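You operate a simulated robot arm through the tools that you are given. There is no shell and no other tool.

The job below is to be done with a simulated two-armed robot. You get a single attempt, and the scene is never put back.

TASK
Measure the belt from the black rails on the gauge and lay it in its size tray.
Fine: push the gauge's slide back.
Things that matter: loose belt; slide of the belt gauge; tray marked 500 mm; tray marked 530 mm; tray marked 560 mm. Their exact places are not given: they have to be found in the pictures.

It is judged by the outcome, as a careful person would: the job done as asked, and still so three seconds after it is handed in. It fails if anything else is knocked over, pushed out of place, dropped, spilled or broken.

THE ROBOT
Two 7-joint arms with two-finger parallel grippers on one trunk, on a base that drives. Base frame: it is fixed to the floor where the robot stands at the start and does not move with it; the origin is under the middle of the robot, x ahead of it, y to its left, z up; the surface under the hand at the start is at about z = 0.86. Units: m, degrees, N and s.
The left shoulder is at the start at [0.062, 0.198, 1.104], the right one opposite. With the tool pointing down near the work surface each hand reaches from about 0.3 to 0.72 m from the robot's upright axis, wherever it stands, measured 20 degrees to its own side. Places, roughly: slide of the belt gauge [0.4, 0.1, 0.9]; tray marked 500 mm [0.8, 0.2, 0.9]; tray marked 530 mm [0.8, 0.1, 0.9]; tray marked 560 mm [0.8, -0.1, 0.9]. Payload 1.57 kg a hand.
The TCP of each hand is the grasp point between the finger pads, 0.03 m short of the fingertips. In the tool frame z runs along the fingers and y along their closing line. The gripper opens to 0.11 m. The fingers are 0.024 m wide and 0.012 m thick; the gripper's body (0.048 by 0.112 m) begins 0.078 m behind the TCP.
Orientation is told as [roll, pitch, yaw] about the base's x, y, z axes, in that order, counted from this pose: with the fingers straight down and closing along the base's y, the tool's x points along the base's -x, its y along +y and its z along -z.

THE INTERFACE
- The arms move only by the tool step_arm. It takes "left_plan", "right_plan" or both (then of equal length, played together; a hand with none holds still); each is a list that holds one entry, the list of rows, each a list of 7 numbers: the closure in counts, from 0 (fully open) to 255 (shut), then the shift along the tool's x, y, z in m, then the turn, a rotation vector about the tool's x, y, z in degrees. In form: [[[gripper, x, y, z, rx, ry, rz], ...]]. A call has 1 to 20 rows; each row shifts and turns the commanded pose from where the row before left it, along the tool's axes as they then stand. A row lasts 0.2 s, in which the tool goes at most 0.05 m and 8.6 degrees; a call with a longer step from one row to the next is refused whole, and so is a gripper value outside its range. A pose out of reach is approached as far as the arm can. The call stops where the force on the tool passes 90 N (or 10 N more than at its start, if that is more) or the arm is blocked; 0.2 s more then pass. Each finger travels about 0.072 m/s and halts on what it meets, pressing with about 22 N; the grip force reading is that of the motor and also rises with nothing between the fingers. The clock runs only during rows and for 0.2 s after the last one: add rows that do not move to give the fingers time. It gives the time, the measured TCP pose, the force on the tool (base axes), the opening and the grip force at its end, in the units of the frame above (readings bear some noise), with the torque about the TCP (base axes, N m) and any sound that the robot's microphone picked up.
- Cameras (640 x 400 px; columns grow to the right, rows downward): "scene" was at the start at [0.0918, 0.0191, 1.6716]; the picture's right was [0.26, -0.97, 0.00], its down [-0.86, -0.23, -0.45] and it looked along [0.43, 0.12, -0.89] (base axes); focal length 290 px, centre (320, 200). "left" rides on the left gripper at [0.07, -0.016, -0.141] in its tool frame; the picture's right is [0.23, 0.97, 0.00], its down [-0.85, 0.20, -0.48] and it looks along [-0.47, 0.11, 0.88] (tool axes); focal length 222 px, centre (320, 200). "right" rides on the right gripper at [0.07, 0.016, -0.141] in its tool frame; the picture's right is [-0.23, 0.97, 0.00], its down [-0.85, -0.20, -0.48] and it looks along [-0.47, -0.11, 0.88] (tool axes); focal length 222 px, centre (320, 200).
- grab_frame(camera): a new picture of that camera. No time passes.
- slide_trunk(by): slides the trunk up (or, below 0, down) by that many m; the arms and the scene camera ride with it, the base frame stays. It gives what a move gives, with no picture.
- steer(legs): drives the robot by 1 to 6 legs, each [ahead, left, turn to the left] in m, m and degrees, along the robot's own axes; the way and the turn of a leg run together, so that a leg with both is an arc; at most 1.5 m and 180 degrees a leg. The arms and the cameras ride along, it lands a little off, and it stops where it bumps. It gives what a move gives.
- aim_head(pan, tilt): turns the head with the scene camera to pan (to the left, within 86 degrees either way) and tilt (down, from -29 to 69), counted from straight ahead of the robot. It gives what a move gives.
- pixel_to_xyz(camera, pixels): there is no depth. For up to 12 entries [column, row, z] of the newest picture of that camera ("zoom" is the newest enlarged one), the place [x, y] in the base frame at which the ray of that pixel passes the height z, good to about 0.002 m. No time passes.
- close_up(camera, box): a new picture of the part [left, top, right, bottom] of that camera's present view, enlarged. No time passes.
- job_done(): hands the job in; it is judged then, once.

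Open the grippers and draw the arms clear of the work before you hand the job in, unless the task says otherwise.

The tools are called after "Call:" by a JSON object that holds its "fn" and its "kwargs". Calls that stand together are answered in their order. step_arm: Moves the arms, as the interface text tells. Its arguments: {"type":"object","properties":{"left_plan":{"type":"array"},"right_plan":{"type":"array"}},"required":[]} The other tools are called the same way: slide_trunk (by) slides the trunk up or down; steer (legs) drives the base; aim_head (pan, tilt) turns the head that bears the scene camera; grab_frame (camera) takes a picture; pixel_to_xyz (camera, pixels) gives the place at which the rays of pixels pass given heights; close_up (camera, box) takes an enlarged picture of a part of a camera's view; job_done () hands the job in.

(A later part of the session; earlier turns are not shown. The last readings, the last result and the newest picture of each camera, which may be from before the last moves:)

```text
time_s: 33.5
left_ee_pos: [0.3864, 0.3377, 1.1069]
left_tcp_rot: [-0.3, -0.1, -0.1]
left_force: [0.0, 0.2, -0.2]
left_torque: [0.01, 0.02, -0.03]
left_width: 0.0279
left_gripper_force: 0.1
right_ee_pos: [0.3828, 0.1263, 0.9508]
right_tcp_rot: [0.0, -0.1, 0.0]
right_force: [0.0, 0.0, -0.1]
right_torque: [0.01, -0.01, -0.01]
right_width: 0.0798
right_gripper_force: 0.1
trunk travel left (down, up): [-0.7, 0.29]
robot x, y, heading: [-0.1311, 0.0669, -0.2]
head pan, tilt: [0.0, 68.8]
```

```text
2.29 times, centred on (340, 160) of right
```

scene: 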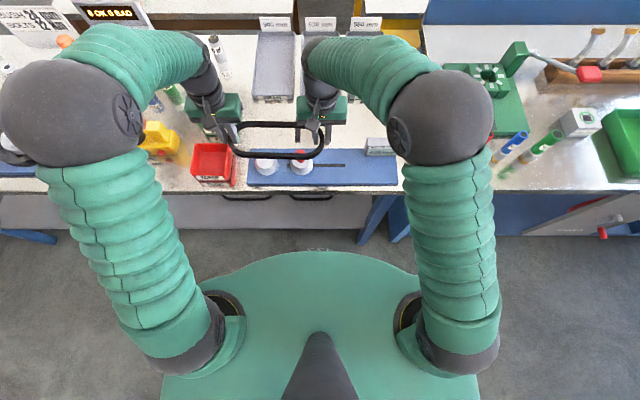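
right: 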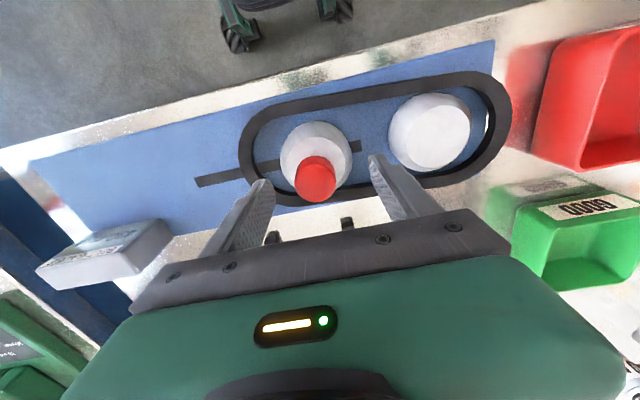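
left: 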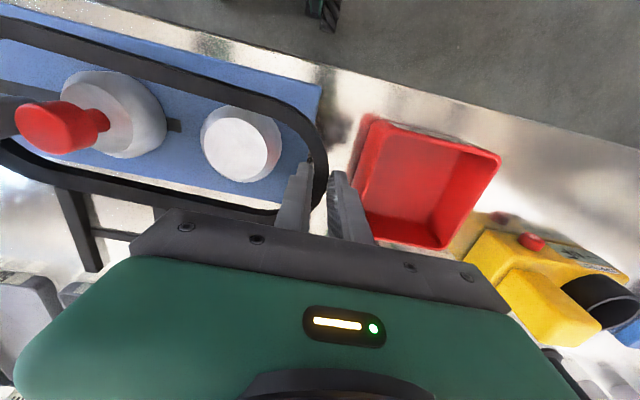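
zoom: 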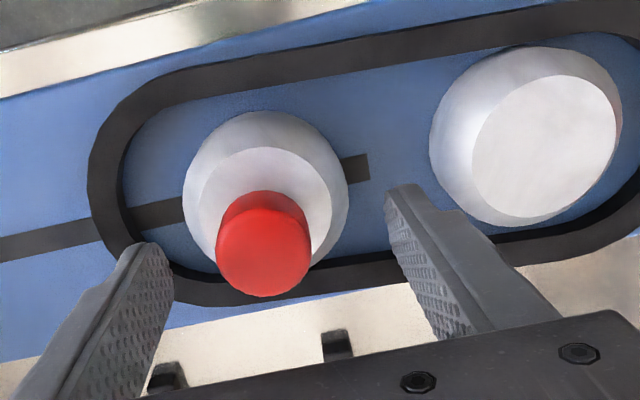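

The knob is between the fingers and aligned. I close on it and pull 30 mm in -y.

Call:
{"fn": "step_arm", "kwargs": {"right_plan": [[[255, 0, 0, 0, 0, 0, 0], [255, 0, 0, 0, 0, 0, 0], [255, 0, 0, 0, 0, 0, 0], [255, 0, 0, 0, 0, 0, 0], [255, 0, -0.005, 0, 0, 0, 0], [255, 0, -0.005, 0, 0, 0, 0], [255, 0, -0.005, 0, 0, 0, 0], [255, 0, -0.005, 0, 0, 0, 0], [255, 0, -0.005, 0, 0, 0, 0], [255, 0, -0.005, 0, 0, 0, 0], [255, 0, 0, 0, 0, 0, 0]]]}}

Call:
{"fn": "close_up", "kwargs": {"camera": "scene", "box": [200, 110, 400, 230]}}

Call:
{"fn": "grab_frame", "kwargs": {"camera": "right"}}

```text
time_s: 35.9
left_ee_pos: [0.3873, 0.3383, 1.1061]
left_tcp_rot: [-0.3, -0.2, 0.0]
left_force: [1.0, 0.6, -0.4]
left_torque: [-0.04, 0.01, 0.0]
left_width: 0.028
left_gripper_force: 0.1
right_ee_pos: [0.3848, 0.0948, 0.9509]
right_tcp_rot: [-0.1, -0.1, 0.0]
right_force: [-2.4, 1.0, -3.4]
right_torque: [0.09, -0.18, 0.01]
right_width: 0.0313
right_gripper_force: 39.7
trunk travel left (down, up): [-0.7, 0.29]
robot x, y, heading: [-0.1306, 0.07, -0.1]
head pan, tilt: [0.0, 68.8]
```

```text
3.20 times, centred on (300, 170) of scene
```

zoom: 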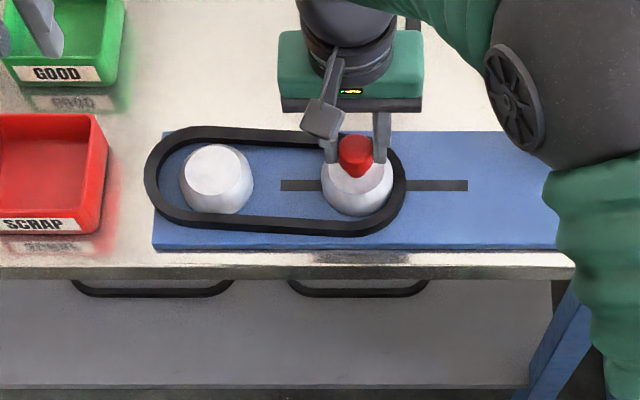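

```text
taken
```

right: 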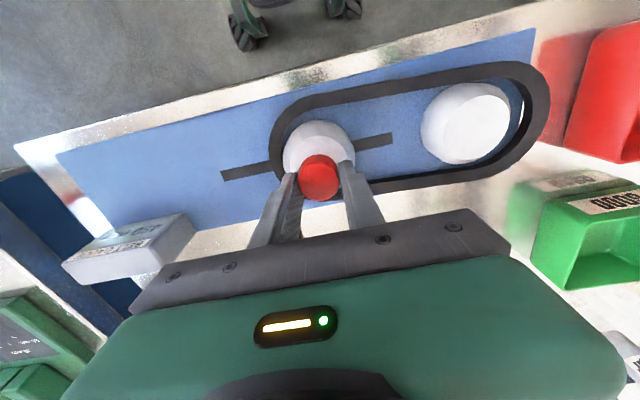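

The slide follows freely. I continue pulling in 2.5 mm steps, 15 mm more.

Call:
{"fn": "step_arm", "kwargs": {"right_plan": [[[255, 0, -0.0025, 0, 0, 0, 0], [255, 0, -0.0025, 0, 0, 0, 0], [255, 0, -0.0025, 0, 0, 0, 0], [255, 0, -0.0025, 0, 0, 0, 0], [255, 0, -0.0025, 0, 0, 0, 0], [255, 0, -0.0025, 0, 0, 0, 0], [255, 0, 0, 0, 0, 0, 0]]]}}

Call:
{"fn": "close_up", "kwargs": {"camera": "scene", "box": [200, 110, 400, 230]}}

Call:
{"fn": "close_up", "kwargs": {"camera": "right", "box": [40, 40, 560, 260]}}

```text
time_s: 37.5
left_ee_pos: [0.3864, 0.339, 1.1061]
left_tcp_rot: [-0.1, -0.1, 0.0]
left_force: [0.0, 0.1, 0.1]
left_torque: [0.01, -0.03, 0.01]
left_width: 0.0282
left_gripper_force: 0.0
right_ee_pos: [0.3826, 0.0808, 0.9506]
right_tcp_rot: [-0.1, 0.0, 0.0]
right_force: [-5.1, 1.7, -4.5]
right_torque: [0.14, 0.37, -0.06]
right_width: 0.0313
right_gripper_force: 40.1
trunk travel left (down, up): [-0.7, 0.29]
robot x, y, heading: [-0.1293, 0.0685, 0.0]
head pan, tilt: [0.0, 68.8]
```

```text
3.20 times, centred on (300, 170) of scene
```

zoom: 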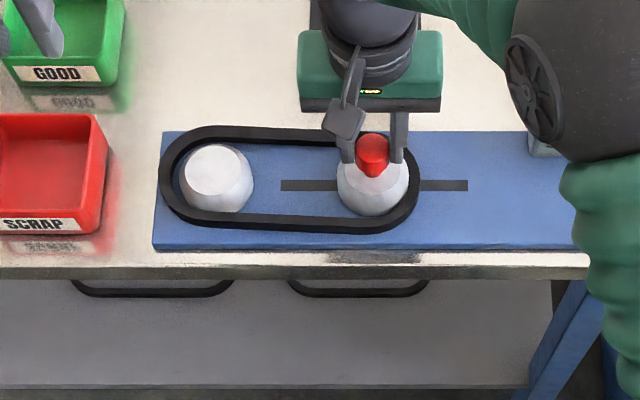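

```text
1.23 times, centred on (300, 150) of right
```

zoom: 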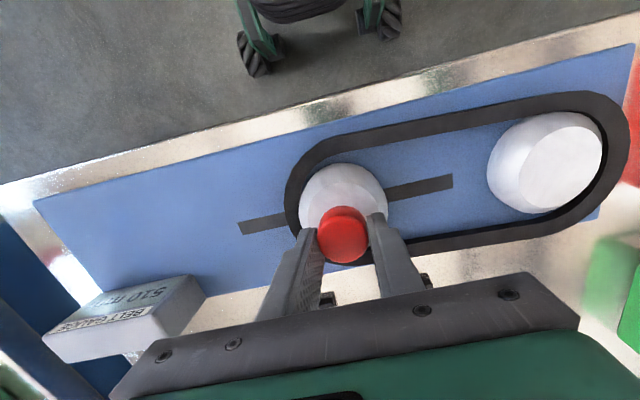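

The sliding pulley now drags the belt toward tautness; a small gap remains at the fixed pulley. Continue with smaller steps.

Call:
{"fn": "step_arm", "kwargs": {"right_plan": [[[255, 0, -0.002, 0, 0, 0, 0], [255, 0, -0.002, 0, 0, 0, 0], [255, 0, -0.002, 0, 0, 0, 0], [255, 0, -0.002, 0, 0, 0, 0], [255, 0, 0, 0, 0, 0, 0]]]}}

Call:
{"fn": "close_up", "kwargs": {"camera": "scene", "box": [230, 120, 350, 200]}}

Call:
{"fn": "close_up", "kwargs": {"camera": "right", "box": [40, 180, 240, 320]}}

```text
time_s: 38.7
left_ee_pos: [0.3865, 0.3388, 1.1052]
left_tcp_rot: [-0.2, -0.1, -0.1]
left_force: [0.0, -0.3, -0.4]
left_torque: [0.04, -0.02, 0.01]
left_width: 0.0283
left_gripper_force: 0.0
right_ee_pos: [0.3829, 0.0741, 0.9524]
right_tcp_rot: [-0.1, 0.0, 0.0]
right_force: [-6.7, 3.3, -7.7]
right_torque: [0.09, -0.2, 0.06]
right_width: 0.0315
right_gripper_force: 39.9
trunk travel left (down, up): [-0.7, 0.29]
robot x, y, heading: [-0.1317, 0.0709, -0.0]
head pan, tilt: [0.0, 68.8]
```

```text
5.00 times, centred on (290, 160) of scene
```

zoom: 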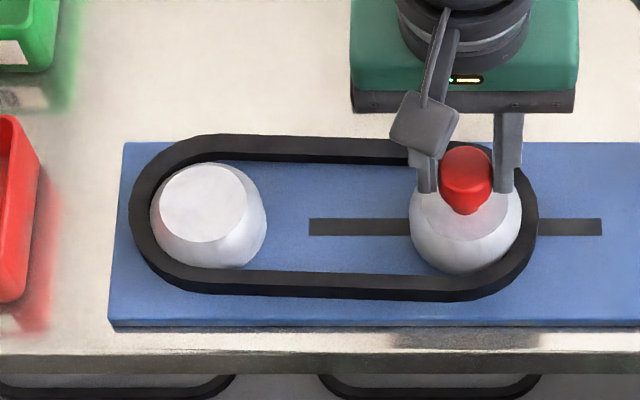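

```text
2.86 times, centred on (140, 250) of right
```

zoom: 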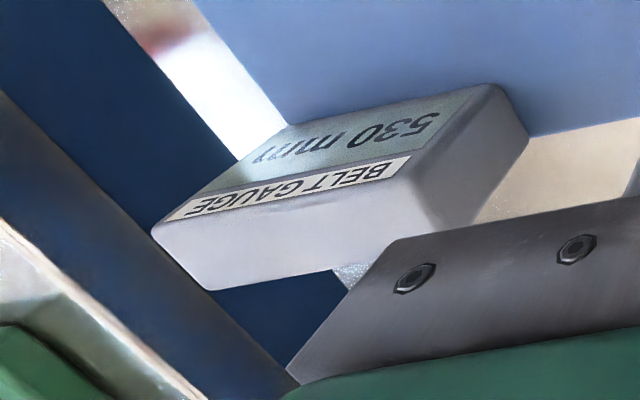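

It reads 530 mm and the belt is nearly tight. I pull a bit more to see whether it is firm.

Call:
{"fn": "step_arm", "kwargs": {"right_plan": [[[255, 0, -0.001, 0, 0, 0, 0], [255, 0, -0.001, 0, 0, 0, 0], [255, 0, -0.001, 0, 0, 0, 0], [255, 0, 0, 0, 0, 0, 0]]]}}

Call:
{"fn": "close_up", "kwargs": {"camera": "scene", "box": [230, 120, 350, 200]}}

Call:
{"fn": "close_up", "kwargs": {"camera": "right", "box": [40, 180, 240, 320]}}

```text
time_s: 39.7
left_ee_pos: [0.3878, 0.3391, 1.1058]
left_tcp_rot: [-0.3, 0.1, 0.0]
left_force: [-0.7, 0.0, -0.6]
left_torque: [-0.04, -0.01, -0.01]
left_width: 0.0281
left_gripper_force: 0.1
right_ee_pos: [0.3834, 0.0717, 0.9513]
right_tcp_rot: [-0.1, -0.1, 0.0]
right_force: [-5.7, 6.0, -10.6]
right_torque: [0.21, -0.2, -0.07]
right_width: 0.0311
right_gripper_force: 40.1
trunk travel left (down, up): [-0.7, 0.29]
robot x, y, heading: [-0.1297, 0.0659, 0.1]
head pan, tilt: [0.0, 68.8]
```

```text
5.00 times, centred on (290, 160) of scene
```

zoom: 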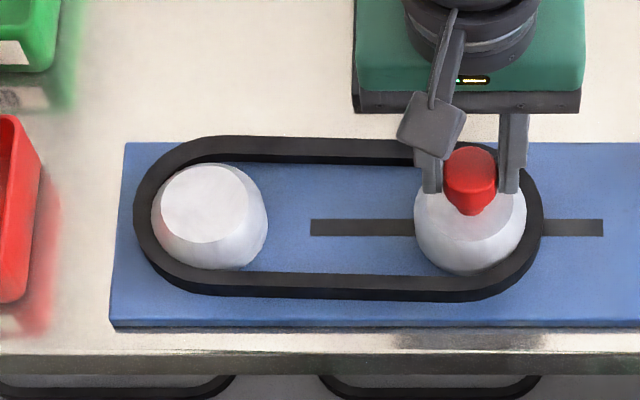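

```text
2.86 times, centred on (140, 250) of right
```

zoom: 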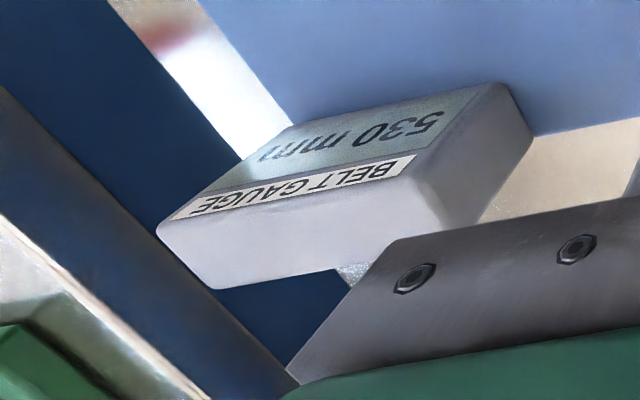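

Force is rising only slowly (6 N). I go on 4 mm more to see a firm stop.

Call:
{"fn": "step_arm", "kwargs": {"right_plan": [[[255, 0, -0.001, 0, 0, 0, 0], [255, 0, -0.001, 0, 0, 0, 0], [255, 0, -0.001, 0, 0, 0, 0], [255, 0, -0.001, 0, 0, 0, 0], [255, 0, 0, 0, 0, 0, 0]]]}}

Call:
{"fn": "close_up", "kwargs": {"camera": "scene", "box": [230, 120, 350, 200]}}

Call:
{"fn": "close_up", "kwargs": {"camera": "right", "box": [40, 180, 240, 320]}}

```text
time_s: 40.9
left_ee_pos: [0.3877, 0.3424, 1.105]
left_tcp_rot: [-0.3, 0.0, 0.0]
left_force: [-0.3, -0.2, 0.4]
left_torque: [0.01, 0.03, 0.01]
left_width: 0.0279
left_gripper_force: 0.0
right_ee_pos: [0.3837, 0.0693, 0.9502]
right_tcp_rot: [0.0, 0.0, 0.1]
right_force: [-5.3, 24.1, -9.7]
right_torque: [0.75, 0.59, -0.03]
right_width: 0.0313
right_gripper_force: 39.8
trunk travel left (down, up): [-0.7, 0.29]
robot x, y, heading: [-0.1298, 0.0678, -0.2]
head pan, tilt: [0.0, 68.8]
```

```text
5.00 times, centred on (290, 160) of scene
```

zoom: 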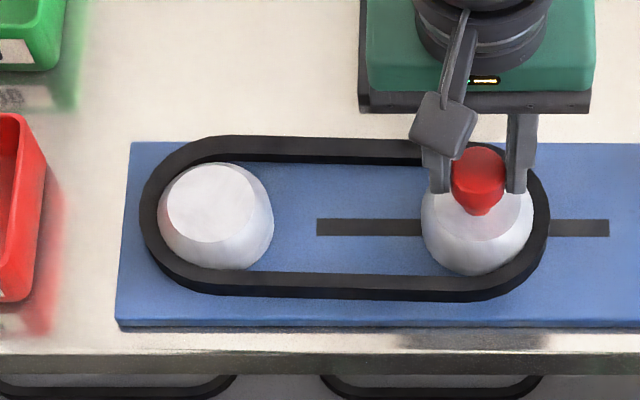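

```text
2.86 times, centred on (140, 250) of right
```

zoom: 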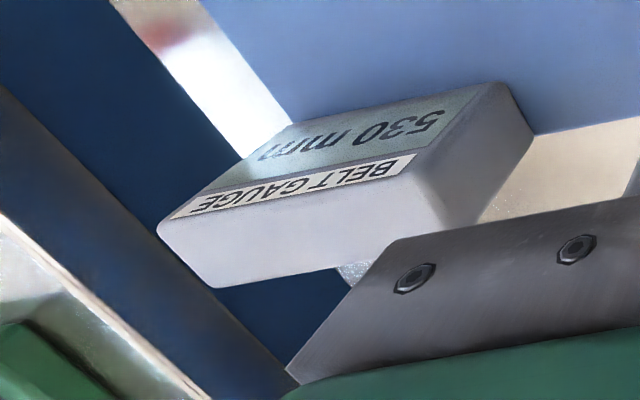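

Firm at 24 N with the display at 530 mm: the belt is 530 mm. Now I push the slide back 57 mm to its start.

Call:
{"fn": "step_arm", "kwargs": {"right_plan": [[[255, 0, 0.004, 0, 0, 0, 0], [255, 0, 0.005, 0, 0, 0, 0], [255, 0, 0.005, 0, 0, 0, 0], [255, 0, 0.005, 0, 0, 0, 0], [255, 0, 0.005, 0, 0, 0, 0], [255, 0, 0.005, 0, 0, 0, 0], [255, 0, 0.005, 0, 0, 0, 0], [255, 0, 0.005, 0, 0, 0, 0], [255, 0, 0.005, 0, 0, 0, 0], [255, 0, 0.005, 0, 0, 0, 0], [255, 0, 0.005, 0, 0, 0, 0], [255, 0, 0.004, 0, 0, 0, 0], [255, 0, 0, 0, 0, 0, 0]]]}}

Call:
{"fn": "close_up", "kwargs": {"camera": "scene", "box": [200, 110, 400, 230]}}

Call:
{"fn": "grab_frame", "kwargs": {"camera": "right"}}

```text
time_s: 43.7
left_ee_pos: [0.3873, 0.3389, 1.1056]
left_tcp_rot: [-0.2, -0.1, -0.1]
left_force: [-0.4, -0.7, 0.2]
left_torque: [-0.01, 0.02, -0.01]
left_width: 0.0281
left_gripper_force: 0.1
right_ee_pos: [0.383, 0.1238, 0.9514]
right_tcp_rot: [0.0, 0.0, 0.0]
right_force: [-4.7, -0.5, -8.0]
right_torque: [-0.03, -0.11, -0.05]
right_width: 0.0312
right_gripper_force: 39.9
trunk travel left (down, up): [-0.7, 0.29]
robot x, y, heading: [-0.1289, 0.0679, 0.2]
head pan, tilt: [0.0, 68.8]
```

```text
3.20 times, centred on (300, 170) of scene
```

zoom: 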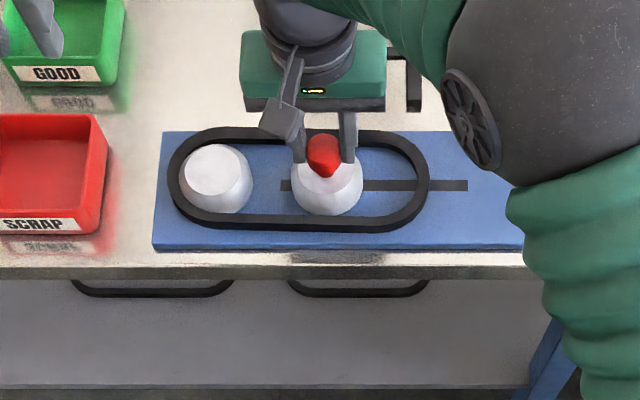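

```text
taken
```

right: 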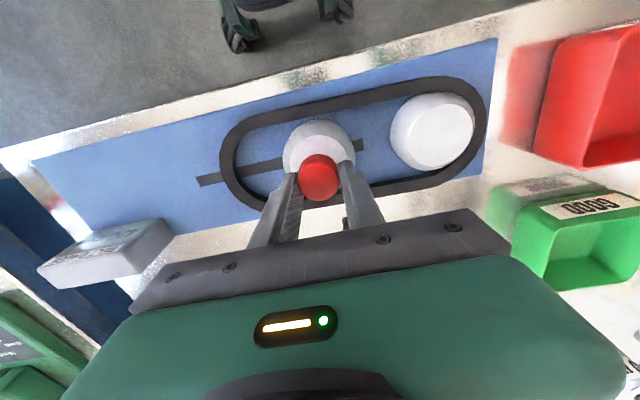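

The slide looks back at its start position; I verify the display.

Call:
{"fn": "close_up", "kwargs": {"camera": "right", "box": [20, 190, 200, 310]}}

```text
3.33 times, centred on (110, 250) of right
```

zoom: 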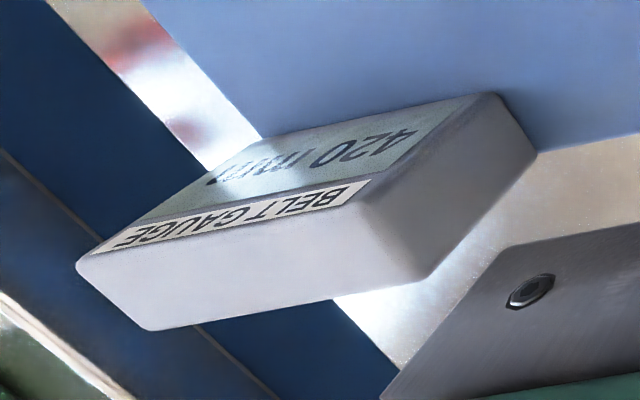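

It reads 420 mm, i.e. fully back (slack for the belt). I open the fingers and raise the right hand; the left hand retreats up and outwards.

Call:
{"fn": "step_arm", "kwargs": {"right_plan": [[[170, 0, 0, 0, 0, 0, 0], [120, 0, 0, 0, 0, 0, 0], [100, 0, 0, 0, 0, 0, 0], [100, 0, 0, 0, 0, 0, 0], [100, 0, 0, -0.02, 0, 0, 0], [100, 0, 0, -0.03, 0, 0, 0], [100, 0, 0, -0.03, 0, 0, 0], [100, 0, 0, -0.03, 0, 0, 0], [100, 0, 0, 0, 0, 0, 0]]], "left_plan": [[[190, 0, 0.02, -0.02, 0, 0, 0], [190, 0, 0.02, -0.02, 0, 0, 0], [190, 0, 0.02, -0.02, 0, 0, 0], [190, 0, 0.02, -0.02, 0, 0, 0], [190, 0, 0.02, -0.02, 0, 0, 0], [190, 0, 0.02, -0.02, 0, 0, 0], [190, 0, 0.0, -0.02, 0, 0, 0], [190, 0, 0.0, -0.02, 0, 0, 0], [190, 0, 0, 0, 0, 0, 0]]]}}

Call:
{"fn": "grab_frame", "kwargs": {"camera": "scene"}}

Call:
{"fn": "close_up", "kwargs": {"camera": "scene", "box": [200, 110, 400, 230]}}

Call:
{"fn": "grab_frame", "kwargs": {"camera": "right"}}

```text
time_s: 45.7
left_ee_pos: [0.3878, 0.4584, 1.2657]
left_tcp_rot: [-0.2, 0.0, -0.1]
left_force: [0.8, -0.2, -0.1]
left_torque: [0.01, 0.0, -0.02]
left_width: 0.0283
left_gripper_force: 0.2
right_ee_pos: [0.3842, 0.1235, 1.0604]
right_tcp_rot: [-0.1, 0.0, 0.1]
right_force: [0.0, 0.4, -0.1]
right_torque: [0.02, -0.02, 0.0]
right_width: 0.0667
right_gripper_force: 0.0
trunk travel left (down, up): [-0.7, 0.29]
robot x, y, heading: [-0.1275, 0.0701, -0.2]
head pan, tilt: [0.0, 68.8]
```

```text
taken
```

scene: 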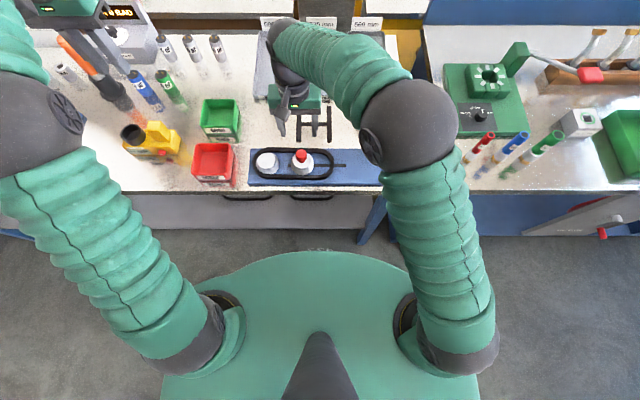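

```text
3.20 times, centred on (300, 170) of scene
```

zoom: 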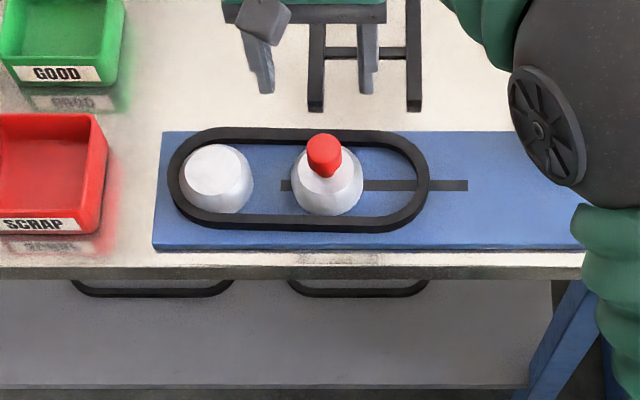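

```text
taken
```

right: 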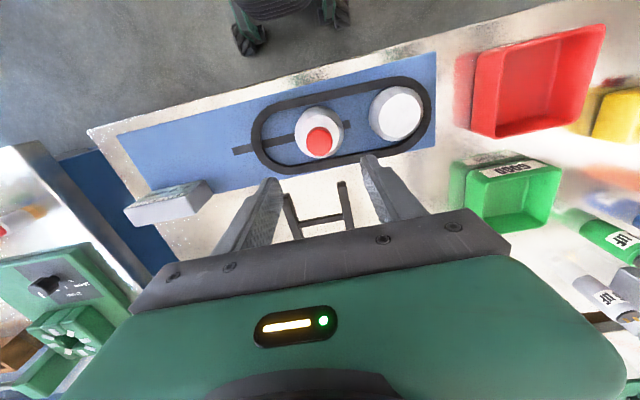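

Before taking the belt I dry-run the placing posture (yaw -90°, same robot-relative place as the tray) in free space at (0.543,-0.115).

Call:
{"fn": "step_arm", "kwargs": {"right_plan": [[[100, -0.0199, -0.0298, 0.005, 0, 0, 0], [100, -0.0199, -0.0298, 0.005, 0, 0, 0], [100, -0.0199, -0.0298, 0.005, 0, 0, 0], [100, -0.0199, -0.0298, 0.005, 0, 0, 0], [100, -0.0199, -0.0298, 0.005, 0, 0, 0], [100, -0.0199, -0.0298, 0.005, 0, 0, 0], [100, -0.0199, -0.0298, 0.005, 0, 0, 0], [100, -0.0197, -0.0299, 0.005, 0, 0, 0], [100, 0, 0, 0, 0, 0, 8.2], [100, 0, 0, 0, 0, 0, 8.2], [100, 0, 0, 0, 0, 0, 8.2], [100, 0, 0, 0, 0, 0, 8.2], [100, 0, 0, 0, 0, 0, 8.2], [100, 0, 0, 0, 0, 0, 8.2], [100, 0, 0, 0, 0, 0, 8.2], [100, 0, 0, 0, 0, 0, 8.2], [100, 0, 0, 0, 0, 0, 8.2], [100, 0, 0, 0, 0, 0, 8.2]]]}}

Call:
{"fn": "step_arm", "kwargs": {"right_plan": [[[100, 0, 0, 0, 0, 0, 8], [100, 0, 0, 0.025, 0, 0, 0], [100, 0, 0, 0.025, 0, 0, 0], [100, 0, 0, 0.02, 0, 0, 0], [100, 0, 0, 0, 0, 0, 0]]]}}

Call:
{"fn": "grab_frame", "kwargs": {"camera": "scene"}}

```text
time_s: 49.5
left_ee_pos: [0.3875, 0.4595, 1.2664]
left_tcp_rot: [-0.1, -0.2, -0.1]
left_force: [0.5, -0.5, -0.1]
left_torque: [0.05, -0.01, 0.02]
left_width: 0.0279
left_gripper_force: 0.0
right_ee_pos: [0.5442, -0.1143, 1.0219]
right_tcp_rot: [-0.1, 0.0, -82.1]
right_force: [-0.2, -0.6, 0.9]
right_torque: [-0.01, 0.0, 0.02]
right_width: 0.0669
right_gripper_force: 0.0
trunk travel left (down, up): [-0.7, 0.29]
robot x, y, heading: [-0.1295, 0.0713, 0.1]
head pan, tilt: [0.0, 68.8]
```

```text
time_s: 50.7
left_ee_pos: [0.3862, 0.4584, 1.2672]
left_tcp_rot: [-0.1, -0.1, -0.1]
left_force: [0.6, 0.3, -0.2]
left_torque: [-0.02, -0.02, 0.02]
left_width: 0.0279
left_gripper_force: 0.1
right_ee_pos: [0.5435, -0.1161, 0.9512]
right_tcp_rot: [0.0, 0.0, -90.0]
right_force: [-0.6, 0.5, 0.2]
right_torque: [0.0, -0.04, -0.01]
right_width: 0.067
right_gripper_force: 0.1
trunk travel left (down, up): [-0.7, 0.29]
robot x, y, heading: [-0.129, 0.0717, -0.1]
head pan, tilt: [0.0, 68.8]
```

```text
taken
```

scene: 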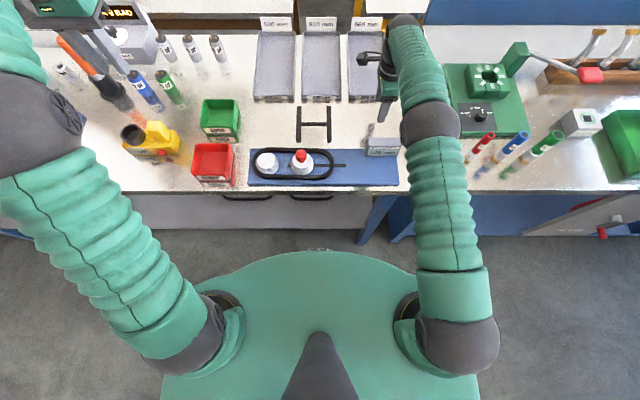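

The posture is reachable exactly. Now I measure where the belt lies on the gauge.

Call:
{"fn": "close_up", "kwargs": {"camera": "scene", "box": [230, 130, 350, 200]}}

Call:
{"fn": "step_arm", "kwargs": {"right_plan": [[[100, 0, 0, -0.03, 0, 0, 0], [100, 0, 0, -0.03, 0, 0, 0], [100, 0, 0, -0.03, 0, 0, 0], [100, 0, 0, 0, 0, 0, -8.2], [100, 0, 0, 0, 0, 0, -8.2], [100, 0, 0, 0, 0, 0, -8.2], [100, 0, 0, 0, 0, 0, -8.2], [100, 0, 0, 0, 0, 0, -8.2], [100, 0, 0, 0, 0, 0, -8.2], [100, 0, 0, 0, 0, 0, -8.2], [100, 0, 0, 0, 0, 0, -8.2], [100, 0, 0, 0, 0, 0, -8.2], [100, 0, 0, 0, 0, 0, -8.2], [100, 0, 0, 0, 0, 0, -8.0], [100, 0, 0, 0, 0, 0, 0]]]}}

```text
5.33 times, centred on (290, 165) of scene
```

zoom: 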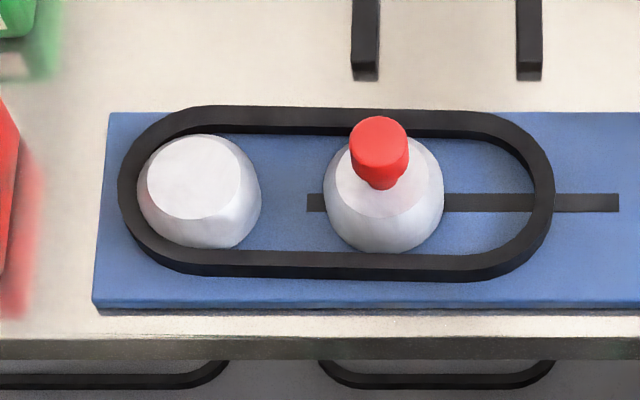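

```text
time_s: 53.9
left_ee_pos: [0.3873, 0.4585, 1.266]
left_tcp_rot: [-0.1, -0.1, -0.1]
left_force: [0.2, 1.1, -0.7]
left_torque: [0.01, 0.0, 0.02]
left_width: 0.0282
left_gripper_force: 0.1
right_ee_pos: [0.5452, -0.1154, 1.0415]
right_tcp_rot: [0.0, -0.1, 0.1]
right_force: [0.7, 0.2, 0.8]
right_torque: [0.03, 0.0, 0.01]
right_width: 0.0671
right_gripper_force: 0.1
trunk travel left (down, up): [-0.7, 0.29]
robot x, y, heading: [-0.1297, 0.0689, -0.1]
head pan, tilt: [0.0, 68.8]
```

Call:
{"fn": "pixel_to_xyz", "kwargs": {"camera": "zoom", "pixels": [[555, 180, 0.884], [530, 180, 0.884], [118, 178, 0.884], [330, 108, 0.884], [330, 248, 0.884], [330, 128, 0.884]]}}

Call:
{"fn": "grab_frame", "kwargs": {"camera": "right"}}

```text
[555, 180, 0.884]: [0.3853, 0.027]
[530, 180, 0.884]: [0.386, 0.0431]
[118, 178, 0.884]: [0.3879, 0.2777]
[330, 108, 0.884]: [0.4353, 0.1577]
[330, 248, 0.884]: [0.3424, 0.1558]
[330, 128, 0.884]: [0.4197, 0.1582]
```

```text
taken
```

right: 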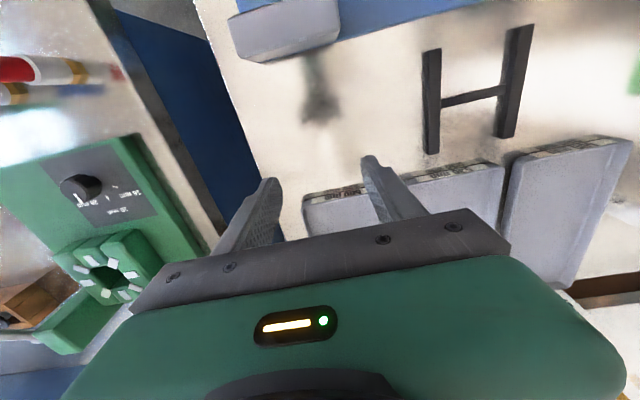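

Belt -y end wall is centred at about (0.384, 0.033). I move the right hand above it.

Call:
{"fn": "step_arm", "kwargs": {"right_plan": [[[140, 0.0201, 0.0185, 0.002, 0, 0, 0], [140, 0.0201, 0.0185, 0.002, 0, 0, 0], [140, 0.0201, 0.0185, 0.002, 0, 0, 0], [140, 0.0201, 0.0185, 0.002, 0, 0, 0], [140, 0.0201, 0.0185, 0.002, 0, 0, 0], [140, 0.0201, 0.0185, 0.002, 0, 0, 0], [140, 0.0201, 0.0185, 0.002, 0, 0, 0], [140, 0.0205, 0.0185, 0.002, 0, 0, 0], [140, 0, 0, 0, 0, 0, 0]]]}}

Call:
{"fn": "grab_frame", "kwargs": {"camera": "right"}}

Call:
{"fn": "close_up", "kwargs": {"camera": "scene", "box": [230, 120, 350, 200]}}

```text
time_s: 55.9
left_ee_pos: [0.3872, 0.4588, 1.2658]
left_tcp_rot: [-0.1, -0.1, 0.0]
left_force: [0.8, 0.3, -0.5]
left_torque: [0.01, -0.01, -0.03]
left_width: 0.0282
left_gripper_force: 0.0
right_ee_pos: [0.3821, 0.0332, 1.0245]
right_tcp_rot: [-0.1, 0.1, 0.0]
right_force: [0.1, 0.4, 0.0]
right_torque: [0.0, 0.01, 0.04]
right_width: 0.0496
right_gripper_force: 0.0
trunk travel left (down, up): [-0.7, 0.29]
robot x, y, heading: [-0.1306, 0.0674, -0.0]
head pan, tilt: [0.0, 68.8]
```

```text
taken
```

right: 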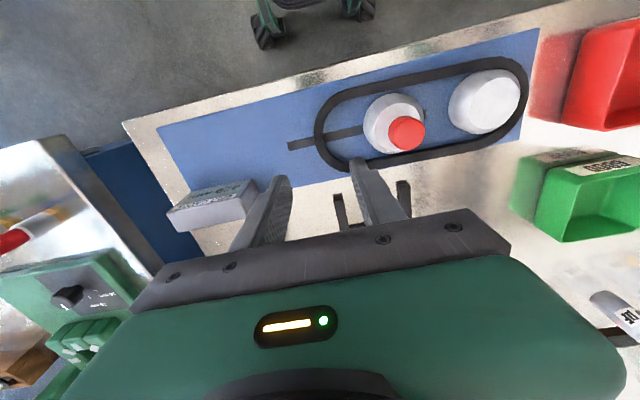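

```text
5.00 times, centred on (290, 160) of scene
```

zoom: 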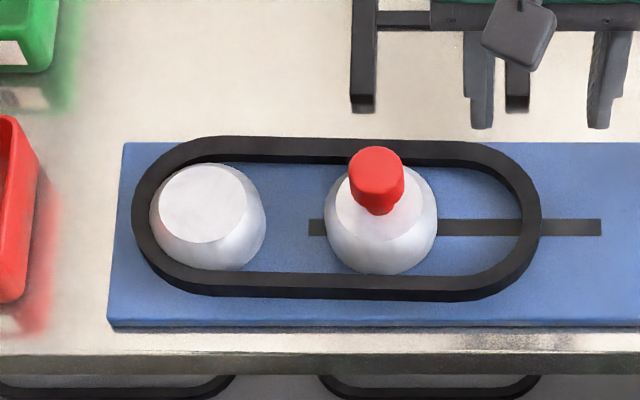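

Aligned with the -y end. I lower to just above the plate (TCP z≈0.905).

Call:
{"fn": "step_arm", "kwargs": {"right_plan": [[[140, -0.001, 0, 0.03, 0, 0, 0], [140, -0.001, 0, 0.03, 0, 0, 0], [140, 0, 0, 0.03, 0, 0, 0], [140, 0, 0, 0.02, 0, 0, 0], [140, 0, 0, 0.008, 0, 0, 0], [140, 0, 0, 0, 0, 0, 0]]]}}

Call:
{"fn": "close_up", "kwargs": {"camera": "right", "box": [200, 40, 560, 240]}}

Call:
{"fn": "close_up", "kwargs": {"camera": "scene", "box": [230, 120, 350, 200]}}

```text
time_s: 57.3
left_ee_pos: [0.3874, 0.4593, 1.2664]
left_tcp_rot: [-0.2, -0.1, -0.1]
left_force: [0.1, -0.3, 0.3]
left_torque: [0.0, 0.0, -0.01]
left_width: 0.0278
left_gripper_force: 0.0
right_ee_pos: [0.3835, 0.0342, 0.9077]
right_tcp_rot: [0.1, 0.0, 0.1]
right_force: [-0.1, -0.1, -1.0]
right_torque: [0.0, 0.0, 0.0]
right_width: 0.05
right_gripper_force: 0.0
trunk travel left (down, up): [-0.7, 0.29]
robot x, y, heading: [-0.1302, 0.0714, -0.0]
head pan, tilt: [0.0, 68.8]
```

```text
1.78 times, centred on (380, 140) of right
```

zoom: 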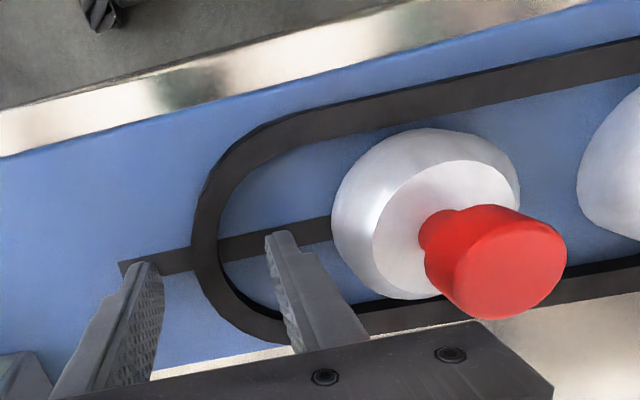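

```text
5.00 times, centred on (290, 160) of scene
```

zoom: 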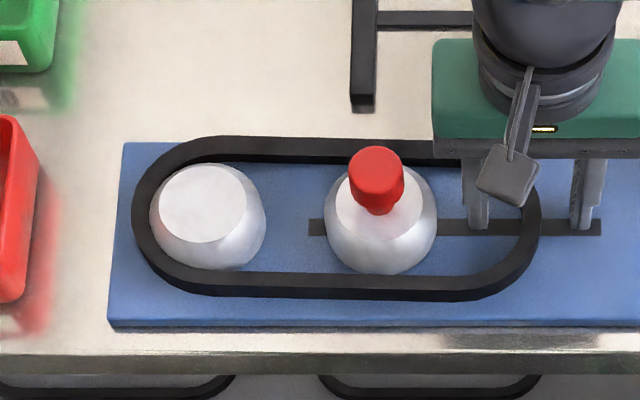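

Fingers straddle the wall. I lower 4 mm more, close, slide the belt 15 mm toward +y to centre it off the fixed pulley, and lift 3 cm.

Call:
{"fn": "step_arm", "kwargs": {"right_plan": [[[140, 0, 0, 0.004, 0, 0, 0], [255, 0, 0, 0, 0, 0, 0], [255, 0, 0, 0, 0, 0, 0], [255, 0, 0, 0, 0, 0, 0], [255, 0, 0, 0, 0, 0, 0], [255, 0, 0.005, 0, 0, 0, 0], [255, 0, 0.005, 0, 0, 0, 0], [255, 0, 0.005, 0, 0, 0, 0], [255, 0, 0, 0, 0, 0, 0]]]}}

Call:
{"fn": "close_up", "kwargs": {"camera": "right", "box": [200, 40, 560, 240]}}

Call:
{"fn": "close_up", "kwargs": {"camera": "scene", "box": [230, 120, 350, 200]}}

```text
time_s: 59.3
left_ee_pos: [0.3878, 0.4587, 1.2659]
left_tcp_rot: [0.0, -0.1, -0.1]
left_force: [-0.5, 0.9, 0.0]
left_torque: [0.01, 0.01, 0.0]
left_width: 0.028
left_gripper_force: 0.1
right_ee_pos: [0.3831, 0.0479, 0.9039]
right_tcp_rot: [0.0, 0.0, 0.0]
right_force: [-3.1, -3.5, 0.5]
right_torque: [-0.08, 0.13, 0.48]
right_width: 0.0157
right_gripper_force: 22.1
trunk travel left (down, up): [-0.7, 0.29]
robot x, y, heading: [-0.1285, 0.0715, -0.0]
head pan, tilt: [0.0, 68.8]
```

```text
1.78 times, centred on (380, 140) of right
```

zoom: 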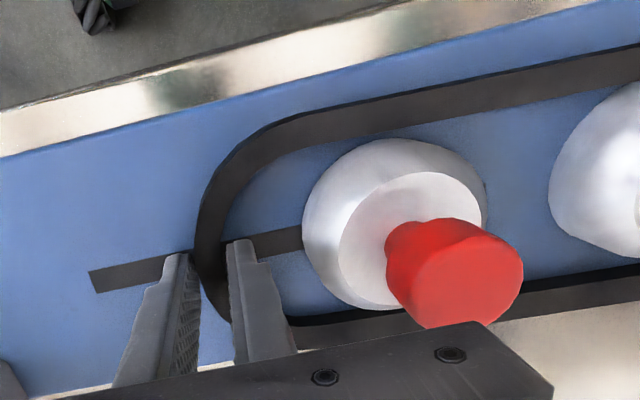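

```text
5.00 times, centred on (290, 160) of scene
```

zoom: 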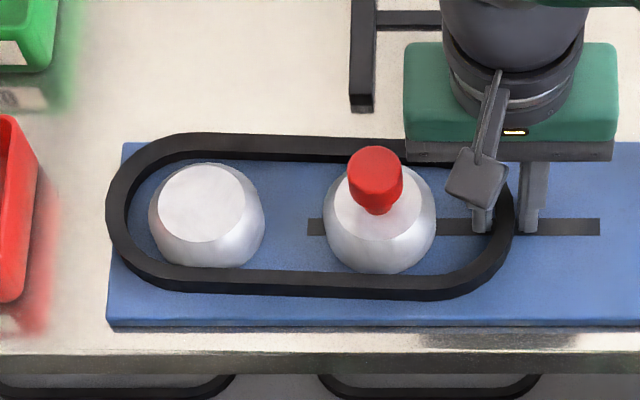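

The belt moved with the hand and clears both pulleys. I lift 3 cm slowly and check the sag.

Call:
{"fn": "step_arm", "kwargs": {"right_plan": [[[255, 0, 0, -0.005, 0, 0, 0], [255, 0, 0, -0.005, 0, 0, 0], [255, 0, 0, -0.01, 0, 0, 0], [255, 0, 0, -0.01, 0, 0, 0], [255, 0, 0, 0, 0, 0, 0]]]}}

Call:
{"fn": "close_up", "kwargs": {"camera": "right", "box": [200, 0, 640, 240]}}

Call:
{"fn": "close_up", "kwargs": {"camera": "scene", "box": [230, 120, 350, 200]}}

```text
time_s: 60.5
left_ee_pos: [0.3868, 0.4595, 1.2665]
left_tcp_rot: [-0.3, -0.1, -0.1]
left_force: [-0.3, -0.1, -0.2]
left_torque: [0.0, 0.0, 0.0]
left_width: 0.028
left_gripper_force: 0.0
right_ee_pos: [0.383, 0.0489, 0.9334]
right_tcp_rot: [0.0, -0.1, 0.0]
right_force: [-3.8, 1.0, -2.4]
right_torque: [-0.36, 0.06, 0.48]
right_width: 0.0168
right_gripper_force: 22.4
trunk travel left (down, up): [-0.7, 0.29]
robot x, y, heading: [-0.1309, 0.0704, -0.0]
head pan, tilt: [0.0, 68.8]
```

```text
1.45 times, centred on (420, 120) of right
```

zoom: 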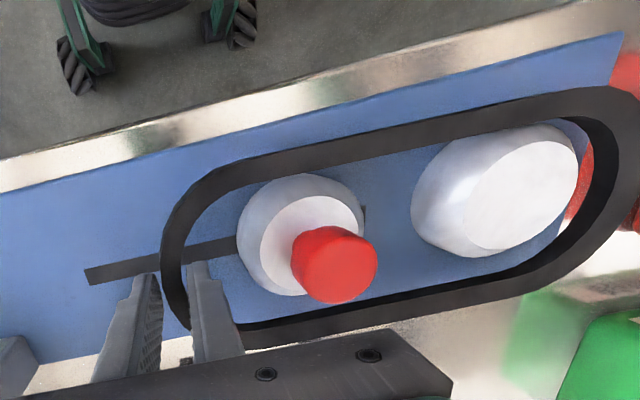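

```text
5.00 times, centred on (290, 160) of scene
```

zoom: 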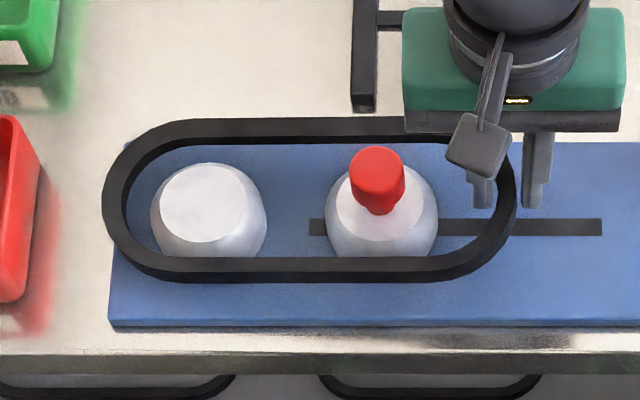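

The belt lifted nearly level. I raise it another 14 cm, clear of the knob.

Call:
{"fn": "step_arm", "kwargs": {"right_plan": [[[255, 0, 0, -0.01, 0, 0, 0], [255, 0, 0, -0.015, 0, 0, 0], [255, 0, 0, -0.015, 0, 0, 0], [255, 0, 0, -0.015, 0, 0, 0], [255, 0, 0, -0.015, 0, 0, 0], [255, 0, 0, -0.015, 0, 0, 0], [255, 0, 0, -0.015, 0, 0, 0], [255, 0, 0, -0.015, 0, 0, 0], [255, 0, 0, -0.015, 0, 0, 0], [255, 0, 0, -0.01, 0, 0, 0], [255, 0, 0, 0, 0, 0, 0]]]}}

Call:
{"fn": "grab_frame", "kwargs": {"camera": "right"}}

Call:
{"fn": "grab_frame", "kwargs": {"camera": "scene"}}

Call:
{"fn": "close_up", "kwargs": {"camera": "scene", "box": [200, 80, 400, 200]}}

```text
time_s: 62.9
left_ee_pos: [0.3873, 0.4589, 1.2664]
left_tcp_rot: [-0.2, 0.0, -0.1]
left_force: [0.2, -0.3, -0.2]
left_torque: [0.02, -0.02, -0.02]
left_width: 0.0283
left_gripper_force: 0.0
right_ee_pos: [0.3833, 0.0494, 1.0737]
right_tcp_rot: [0.0, 0.0, -0.1]
right_force: [-0.5, -0.2, -1.4]
right_torque: [-0.14, 0.02, 0.02]
right_width: 0.0132
right_gripper_force: 21.9
trunk travel left (down, up): [-0.7, 0.29]
robot x, y, heading: [-0.129, 0.0694, 0.0]
head pan, tilt: [0.0, 68.8]
```

```text
taken
```

right: 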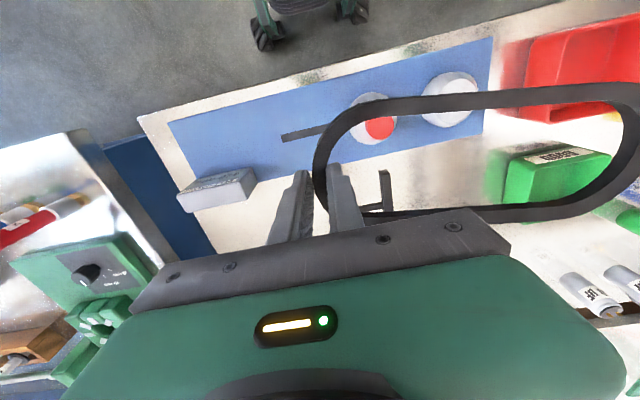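

```text
taken
```

scene: 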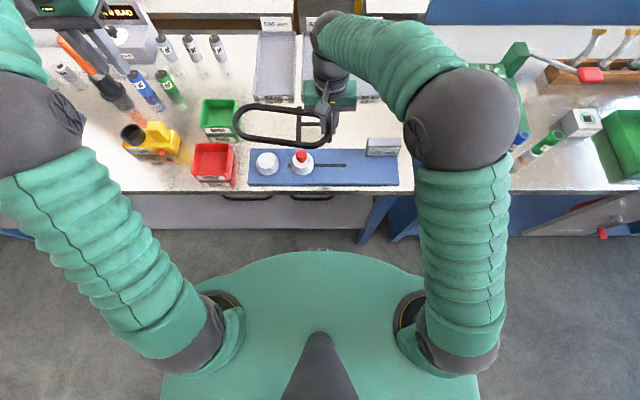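

```text
3.20 times, centred on (300, 140) of scene
```

zoom: 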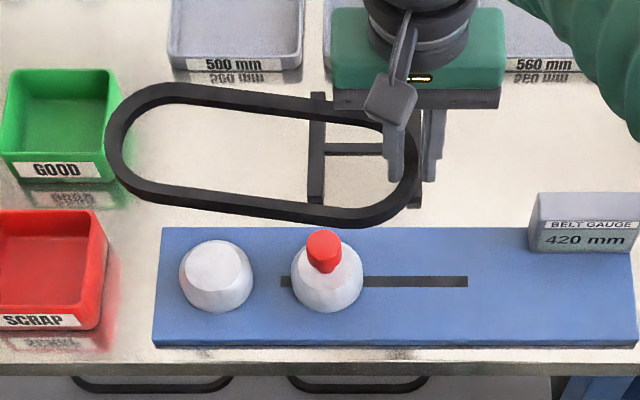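

The belt is free but has turned a few degrees in the grip. I compute its axis.

Call:
{"fn": "pixel_to_xyz", "kwargs": {"camera": "zoom", "pixels": [[105, 145, 1.05], [170, 84, 1.05], [300, 98, 1.05], [150, 182, 1.05], [300, 205, 1.05], [420, 165, 1.055]]}}

Call:
{"fn": "pixel_to_xyz", "kwargs": {"camera": "right", "pixels": [[480, 92, 1.05], [400, 97, 1.05], [560, 88, 1.05], [313, 180, 1.055], [641, 140, 1.05], [480, 215, 1.05]]}}

```text
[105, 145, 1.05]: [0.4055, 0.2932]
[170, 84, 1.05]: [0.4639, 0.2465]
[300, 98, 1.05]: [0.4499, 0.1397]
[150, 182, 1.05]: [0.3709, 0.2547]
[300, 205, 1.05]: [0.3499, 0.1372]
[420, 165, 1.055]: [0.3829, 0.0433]
```

```text
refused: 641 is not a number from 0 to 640
```

The belt axis is already turned about -8.5°, so I yaw the hand only -81.5°, slowly, to point the belt ahead (+x).

Call:
{"fn": "step_arm", "kwargs": {"right_plan": [[[255, 0, 0, 0, 0, 0, 3], [255, 0, 0, 0, 0, 0, 4], [255, 0, 0, 0, 0, 0, 4.2], [255, 0, 0, 0, 0, 0, 4.4], [255, 0, 0, 0, 0, 0, 4.4], [255, 0, 0, 0, 0, 0, 4.4], [255, 0, 0, 0, 0, 0, 4.4], [255, 0, 0, 0, 0, 0, 4.4], [255, 0, 0, 0, 0, 0, 4.4], [255, 0, 0, 0, 0, 0, 4.4], [255, 0, 0, 0, 0, 0, 4.4], [255, 0, 0, 0, 0, 0, 4.4], [255, 0, 0, 0, 0, 0, 4.4], [255, 0, 0, 0, 0, 0, 4.4], [255, 0, 0, 0, 0, 0, 4.4], [255, 0, 0, 0, 0, 0, 4.4], [255, 0, 0, 0, 0, 0, 4.4], [255, 0, 0, 0, 0, 0, 4.3], [255, 0, 0, 0, 0, 0, 4], [255, 0, 0, 0, 0, 0, 0]]]}}

Call:
{"fn": "grab_frame", "kwargs": {"camera": "scene"}}

Call:
{"fn": "grab_frame", "kwargs": {"camera": "right"}}

```text
time_s: 67.1
left_ee_pos: [0.3873, 0.4593, 1.2655]
left_tcp_rot: [-0.1, -0.1, -0.1]
left_force: [-0.1, -0.4, -0.5]
left_torque: [0.0, 0.0, -0.01]
left_width: 0.0281
left_gripper_force: 0.1
right_ee_pos: [0.3842, 0.0488, 1.073]
right_tcp_rot: [0.0, 0.0, -81.2]
right_force: [0.3, -0.9, -1.7]
right_torque: [0.0, 0.15, 0.0]
right_width: 0.0132
right_gripper_force: 21.9
trunk travel left (down, up): [-0.7, 0.29]
robot x, y, heading: [-0.1321, 0.069, 0.2]
head pan, tilt: [0.0, 68.8]
```

```text
taken
```

scene: 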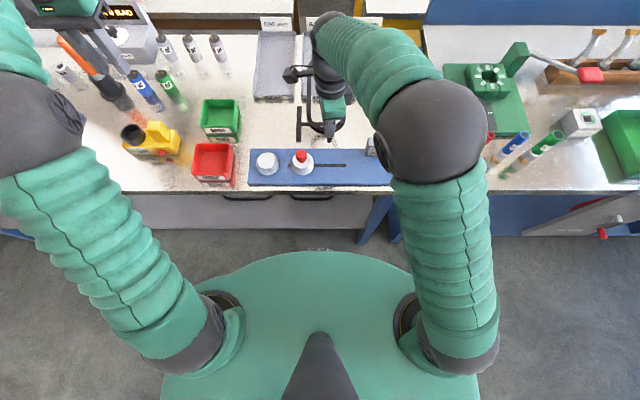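

```text
taken
```

right: 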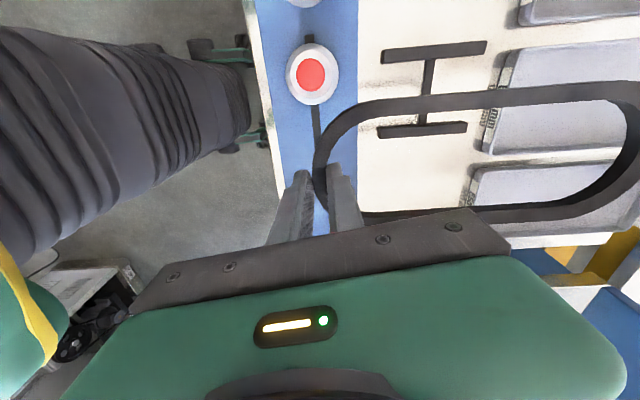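

The belt now points ahead. I drive the base forward 0.125 m and left 0.18 m so the tray comes within the right hand's reach.

Call:
{"fn": "steer", "kwargs": {"legs": [[0, 0.18, 0], [0.125, 0, 0]]}}

Call:
{"fn": "grab_frame", "kwargs": {"camera": "scene"}}

Call:
{"fn": "grab_frame", "kwargs": {"camera": "right"}}

```text
time_s: 69.5
left_ee_pos: [0.5115, 0.633, 1.2679]
left_tcp_rot: [0.1, -0.2, -0.2]
left_force: [0.1, 0.4, -0.4]
left_torque: [0.0, -0.03, 0.02]
left_width: 0.0281
left_gripper_force: 0.0
right_ee_pos: [0.5056, 0.2237, 1.074]
right_tcp_rot: [0.2, 0.1, -81.2]
right_force: [1.3, 0.3, -0.7]
right_torque: [0.01, 0.1, -0.02]
right_width: 0.013
right_gripper_force: 22.1
trunk travel left (down, up): [-0.7, 0.29]
robot x, y, heading: [-0.0061, 0.247, 0.1]
head pan, tilt: [0.0, 68.8]
```

```text
taken
```

scene: 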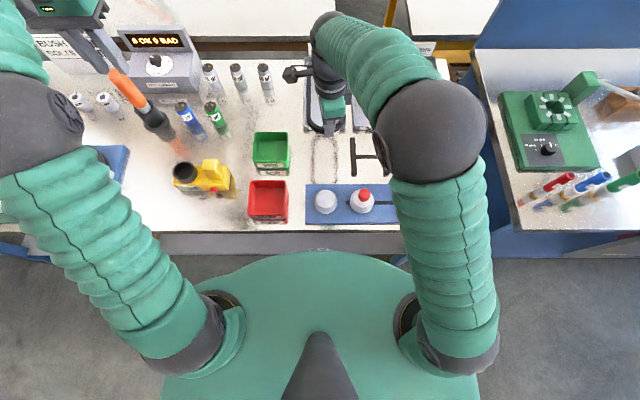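

```text
taken
```

right: 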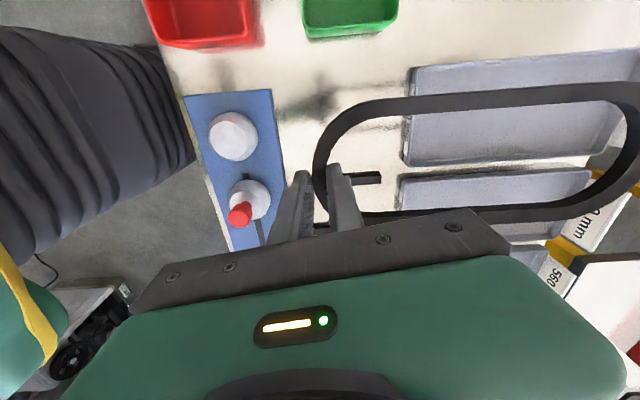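

Robot stands at (-0.006,0.247). I move the hand toward (0.673,0.065) keeping z≈1.07, so that the belt hovers over the 530 tray.

Call:
{"fn": "step_arm", "kwargs": {"right_plan": [[[255, -0.0152, 0.01176, 0, 0, 0, 0], [255, -0.0152, 0.01176, 0, 0, 0, 0], [255, -0.0152, 0.01176, 0, 0, 0, 0], [255, -0.0152, 0.01176, 0, 0, 0, 0], [255, -0.0152, 0.01176, 0, 0, 0, 0], [255, -0.0152, 0.01176, 0, 0, 0, 0], [255, -0.0152, 0.01176, 0, 0, 0, 0], [255, -0.0152, 0.01176, 0, 0, 0, 0], [255, -0.0152, 0.01176, 0, 0, 0, 0], [255, -0.0152, 0.01176, 0, 0, 0, 0], [255, -0.0152, 0.01176, 0, 0, 0, 0], [255, -0.0152, 0.01176, 0, 0, 0, 0], [255, 0, 0, 0, 0, 0, 0]]]}}

Call:
{"fn": "aim_head", "kwargs": {"pan": -15, "tilt": 55}}

Call:
{"fn": "grab_frame", "kwargs": {"camera": "scene"}}

Call:
{"fn": "grab_frame", "kwargs": {"camera": "right"}}

```text
time_s: 72.3
left_ee_pos: [0.51, 0.6377, 1.2679]
left_tcp_rot: [-0.2, -0.2, -0.2]
left_force: [-0.2, 0.5, 0.7]
left_torque: [0.0, 0.02, -0.01]
left_width: 0.0283
left_gripper_force: 0.1
right_ee_pos: [0.6678, 0.0683, 1.0735]
right_tcp_rot: [0.1, -0.1, -81.3]
right_force: [0.1, 0.8, -0.9]
right_torque: [-0.04, 0.07, 0.02]
right_width: 0.0128
right_gripper_force: 22.1
right hand out of reach, approached as far as the arm can: row 12
trunk travel left (down, up): [-0.7, 0.29]
robot x, y, heading: [-0.0053, 0.2522, -0.4]
head pan, tilt: [0.0, 68.8]
```

```text
time_s: 73.1
left_ee_pos: [0.5113, 0.6369, 1.2679]
left_tcp_rot: [-0.2, -0.2, -0.1]
left_force: [-0.6, -0.7, 0.6]
left_torque: [0.03, -0.01, -0.04]
left_width: 0.028
left_gripper_force: 0.1
right_ee_pos: [0.669, 0.0669, 1.0723]
right_tcp_rot: [0.0, -0.1, -81.3]
right_force: [0.3, 0.1, -1.7]
right_torque: [-0.01, 0.13, 0.03]
right_width: 0.0129
right_gripper_force: 22.0
trunk travel left (down, up): [-0.7, 0.29]
robot x, y, heading: [-0.0094, 0.2496, -0.3]
head pan, tilt: [-15.0, 55.0]
```

```text
taken
```

scene: 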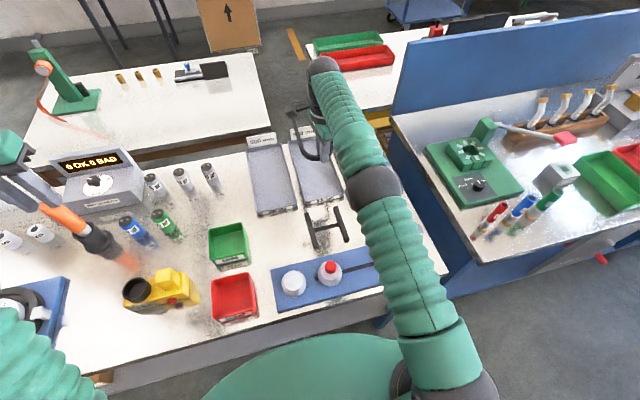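

```text
taken
```

right: 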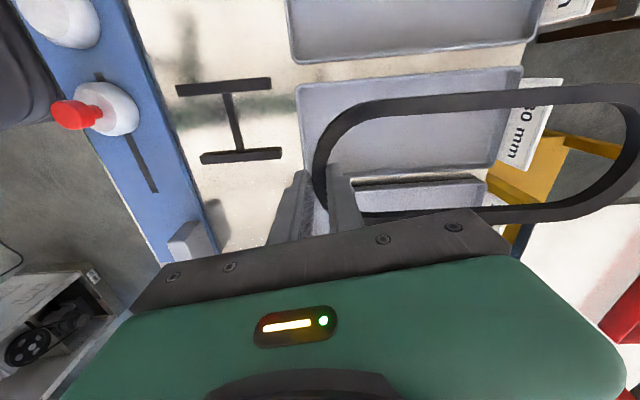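

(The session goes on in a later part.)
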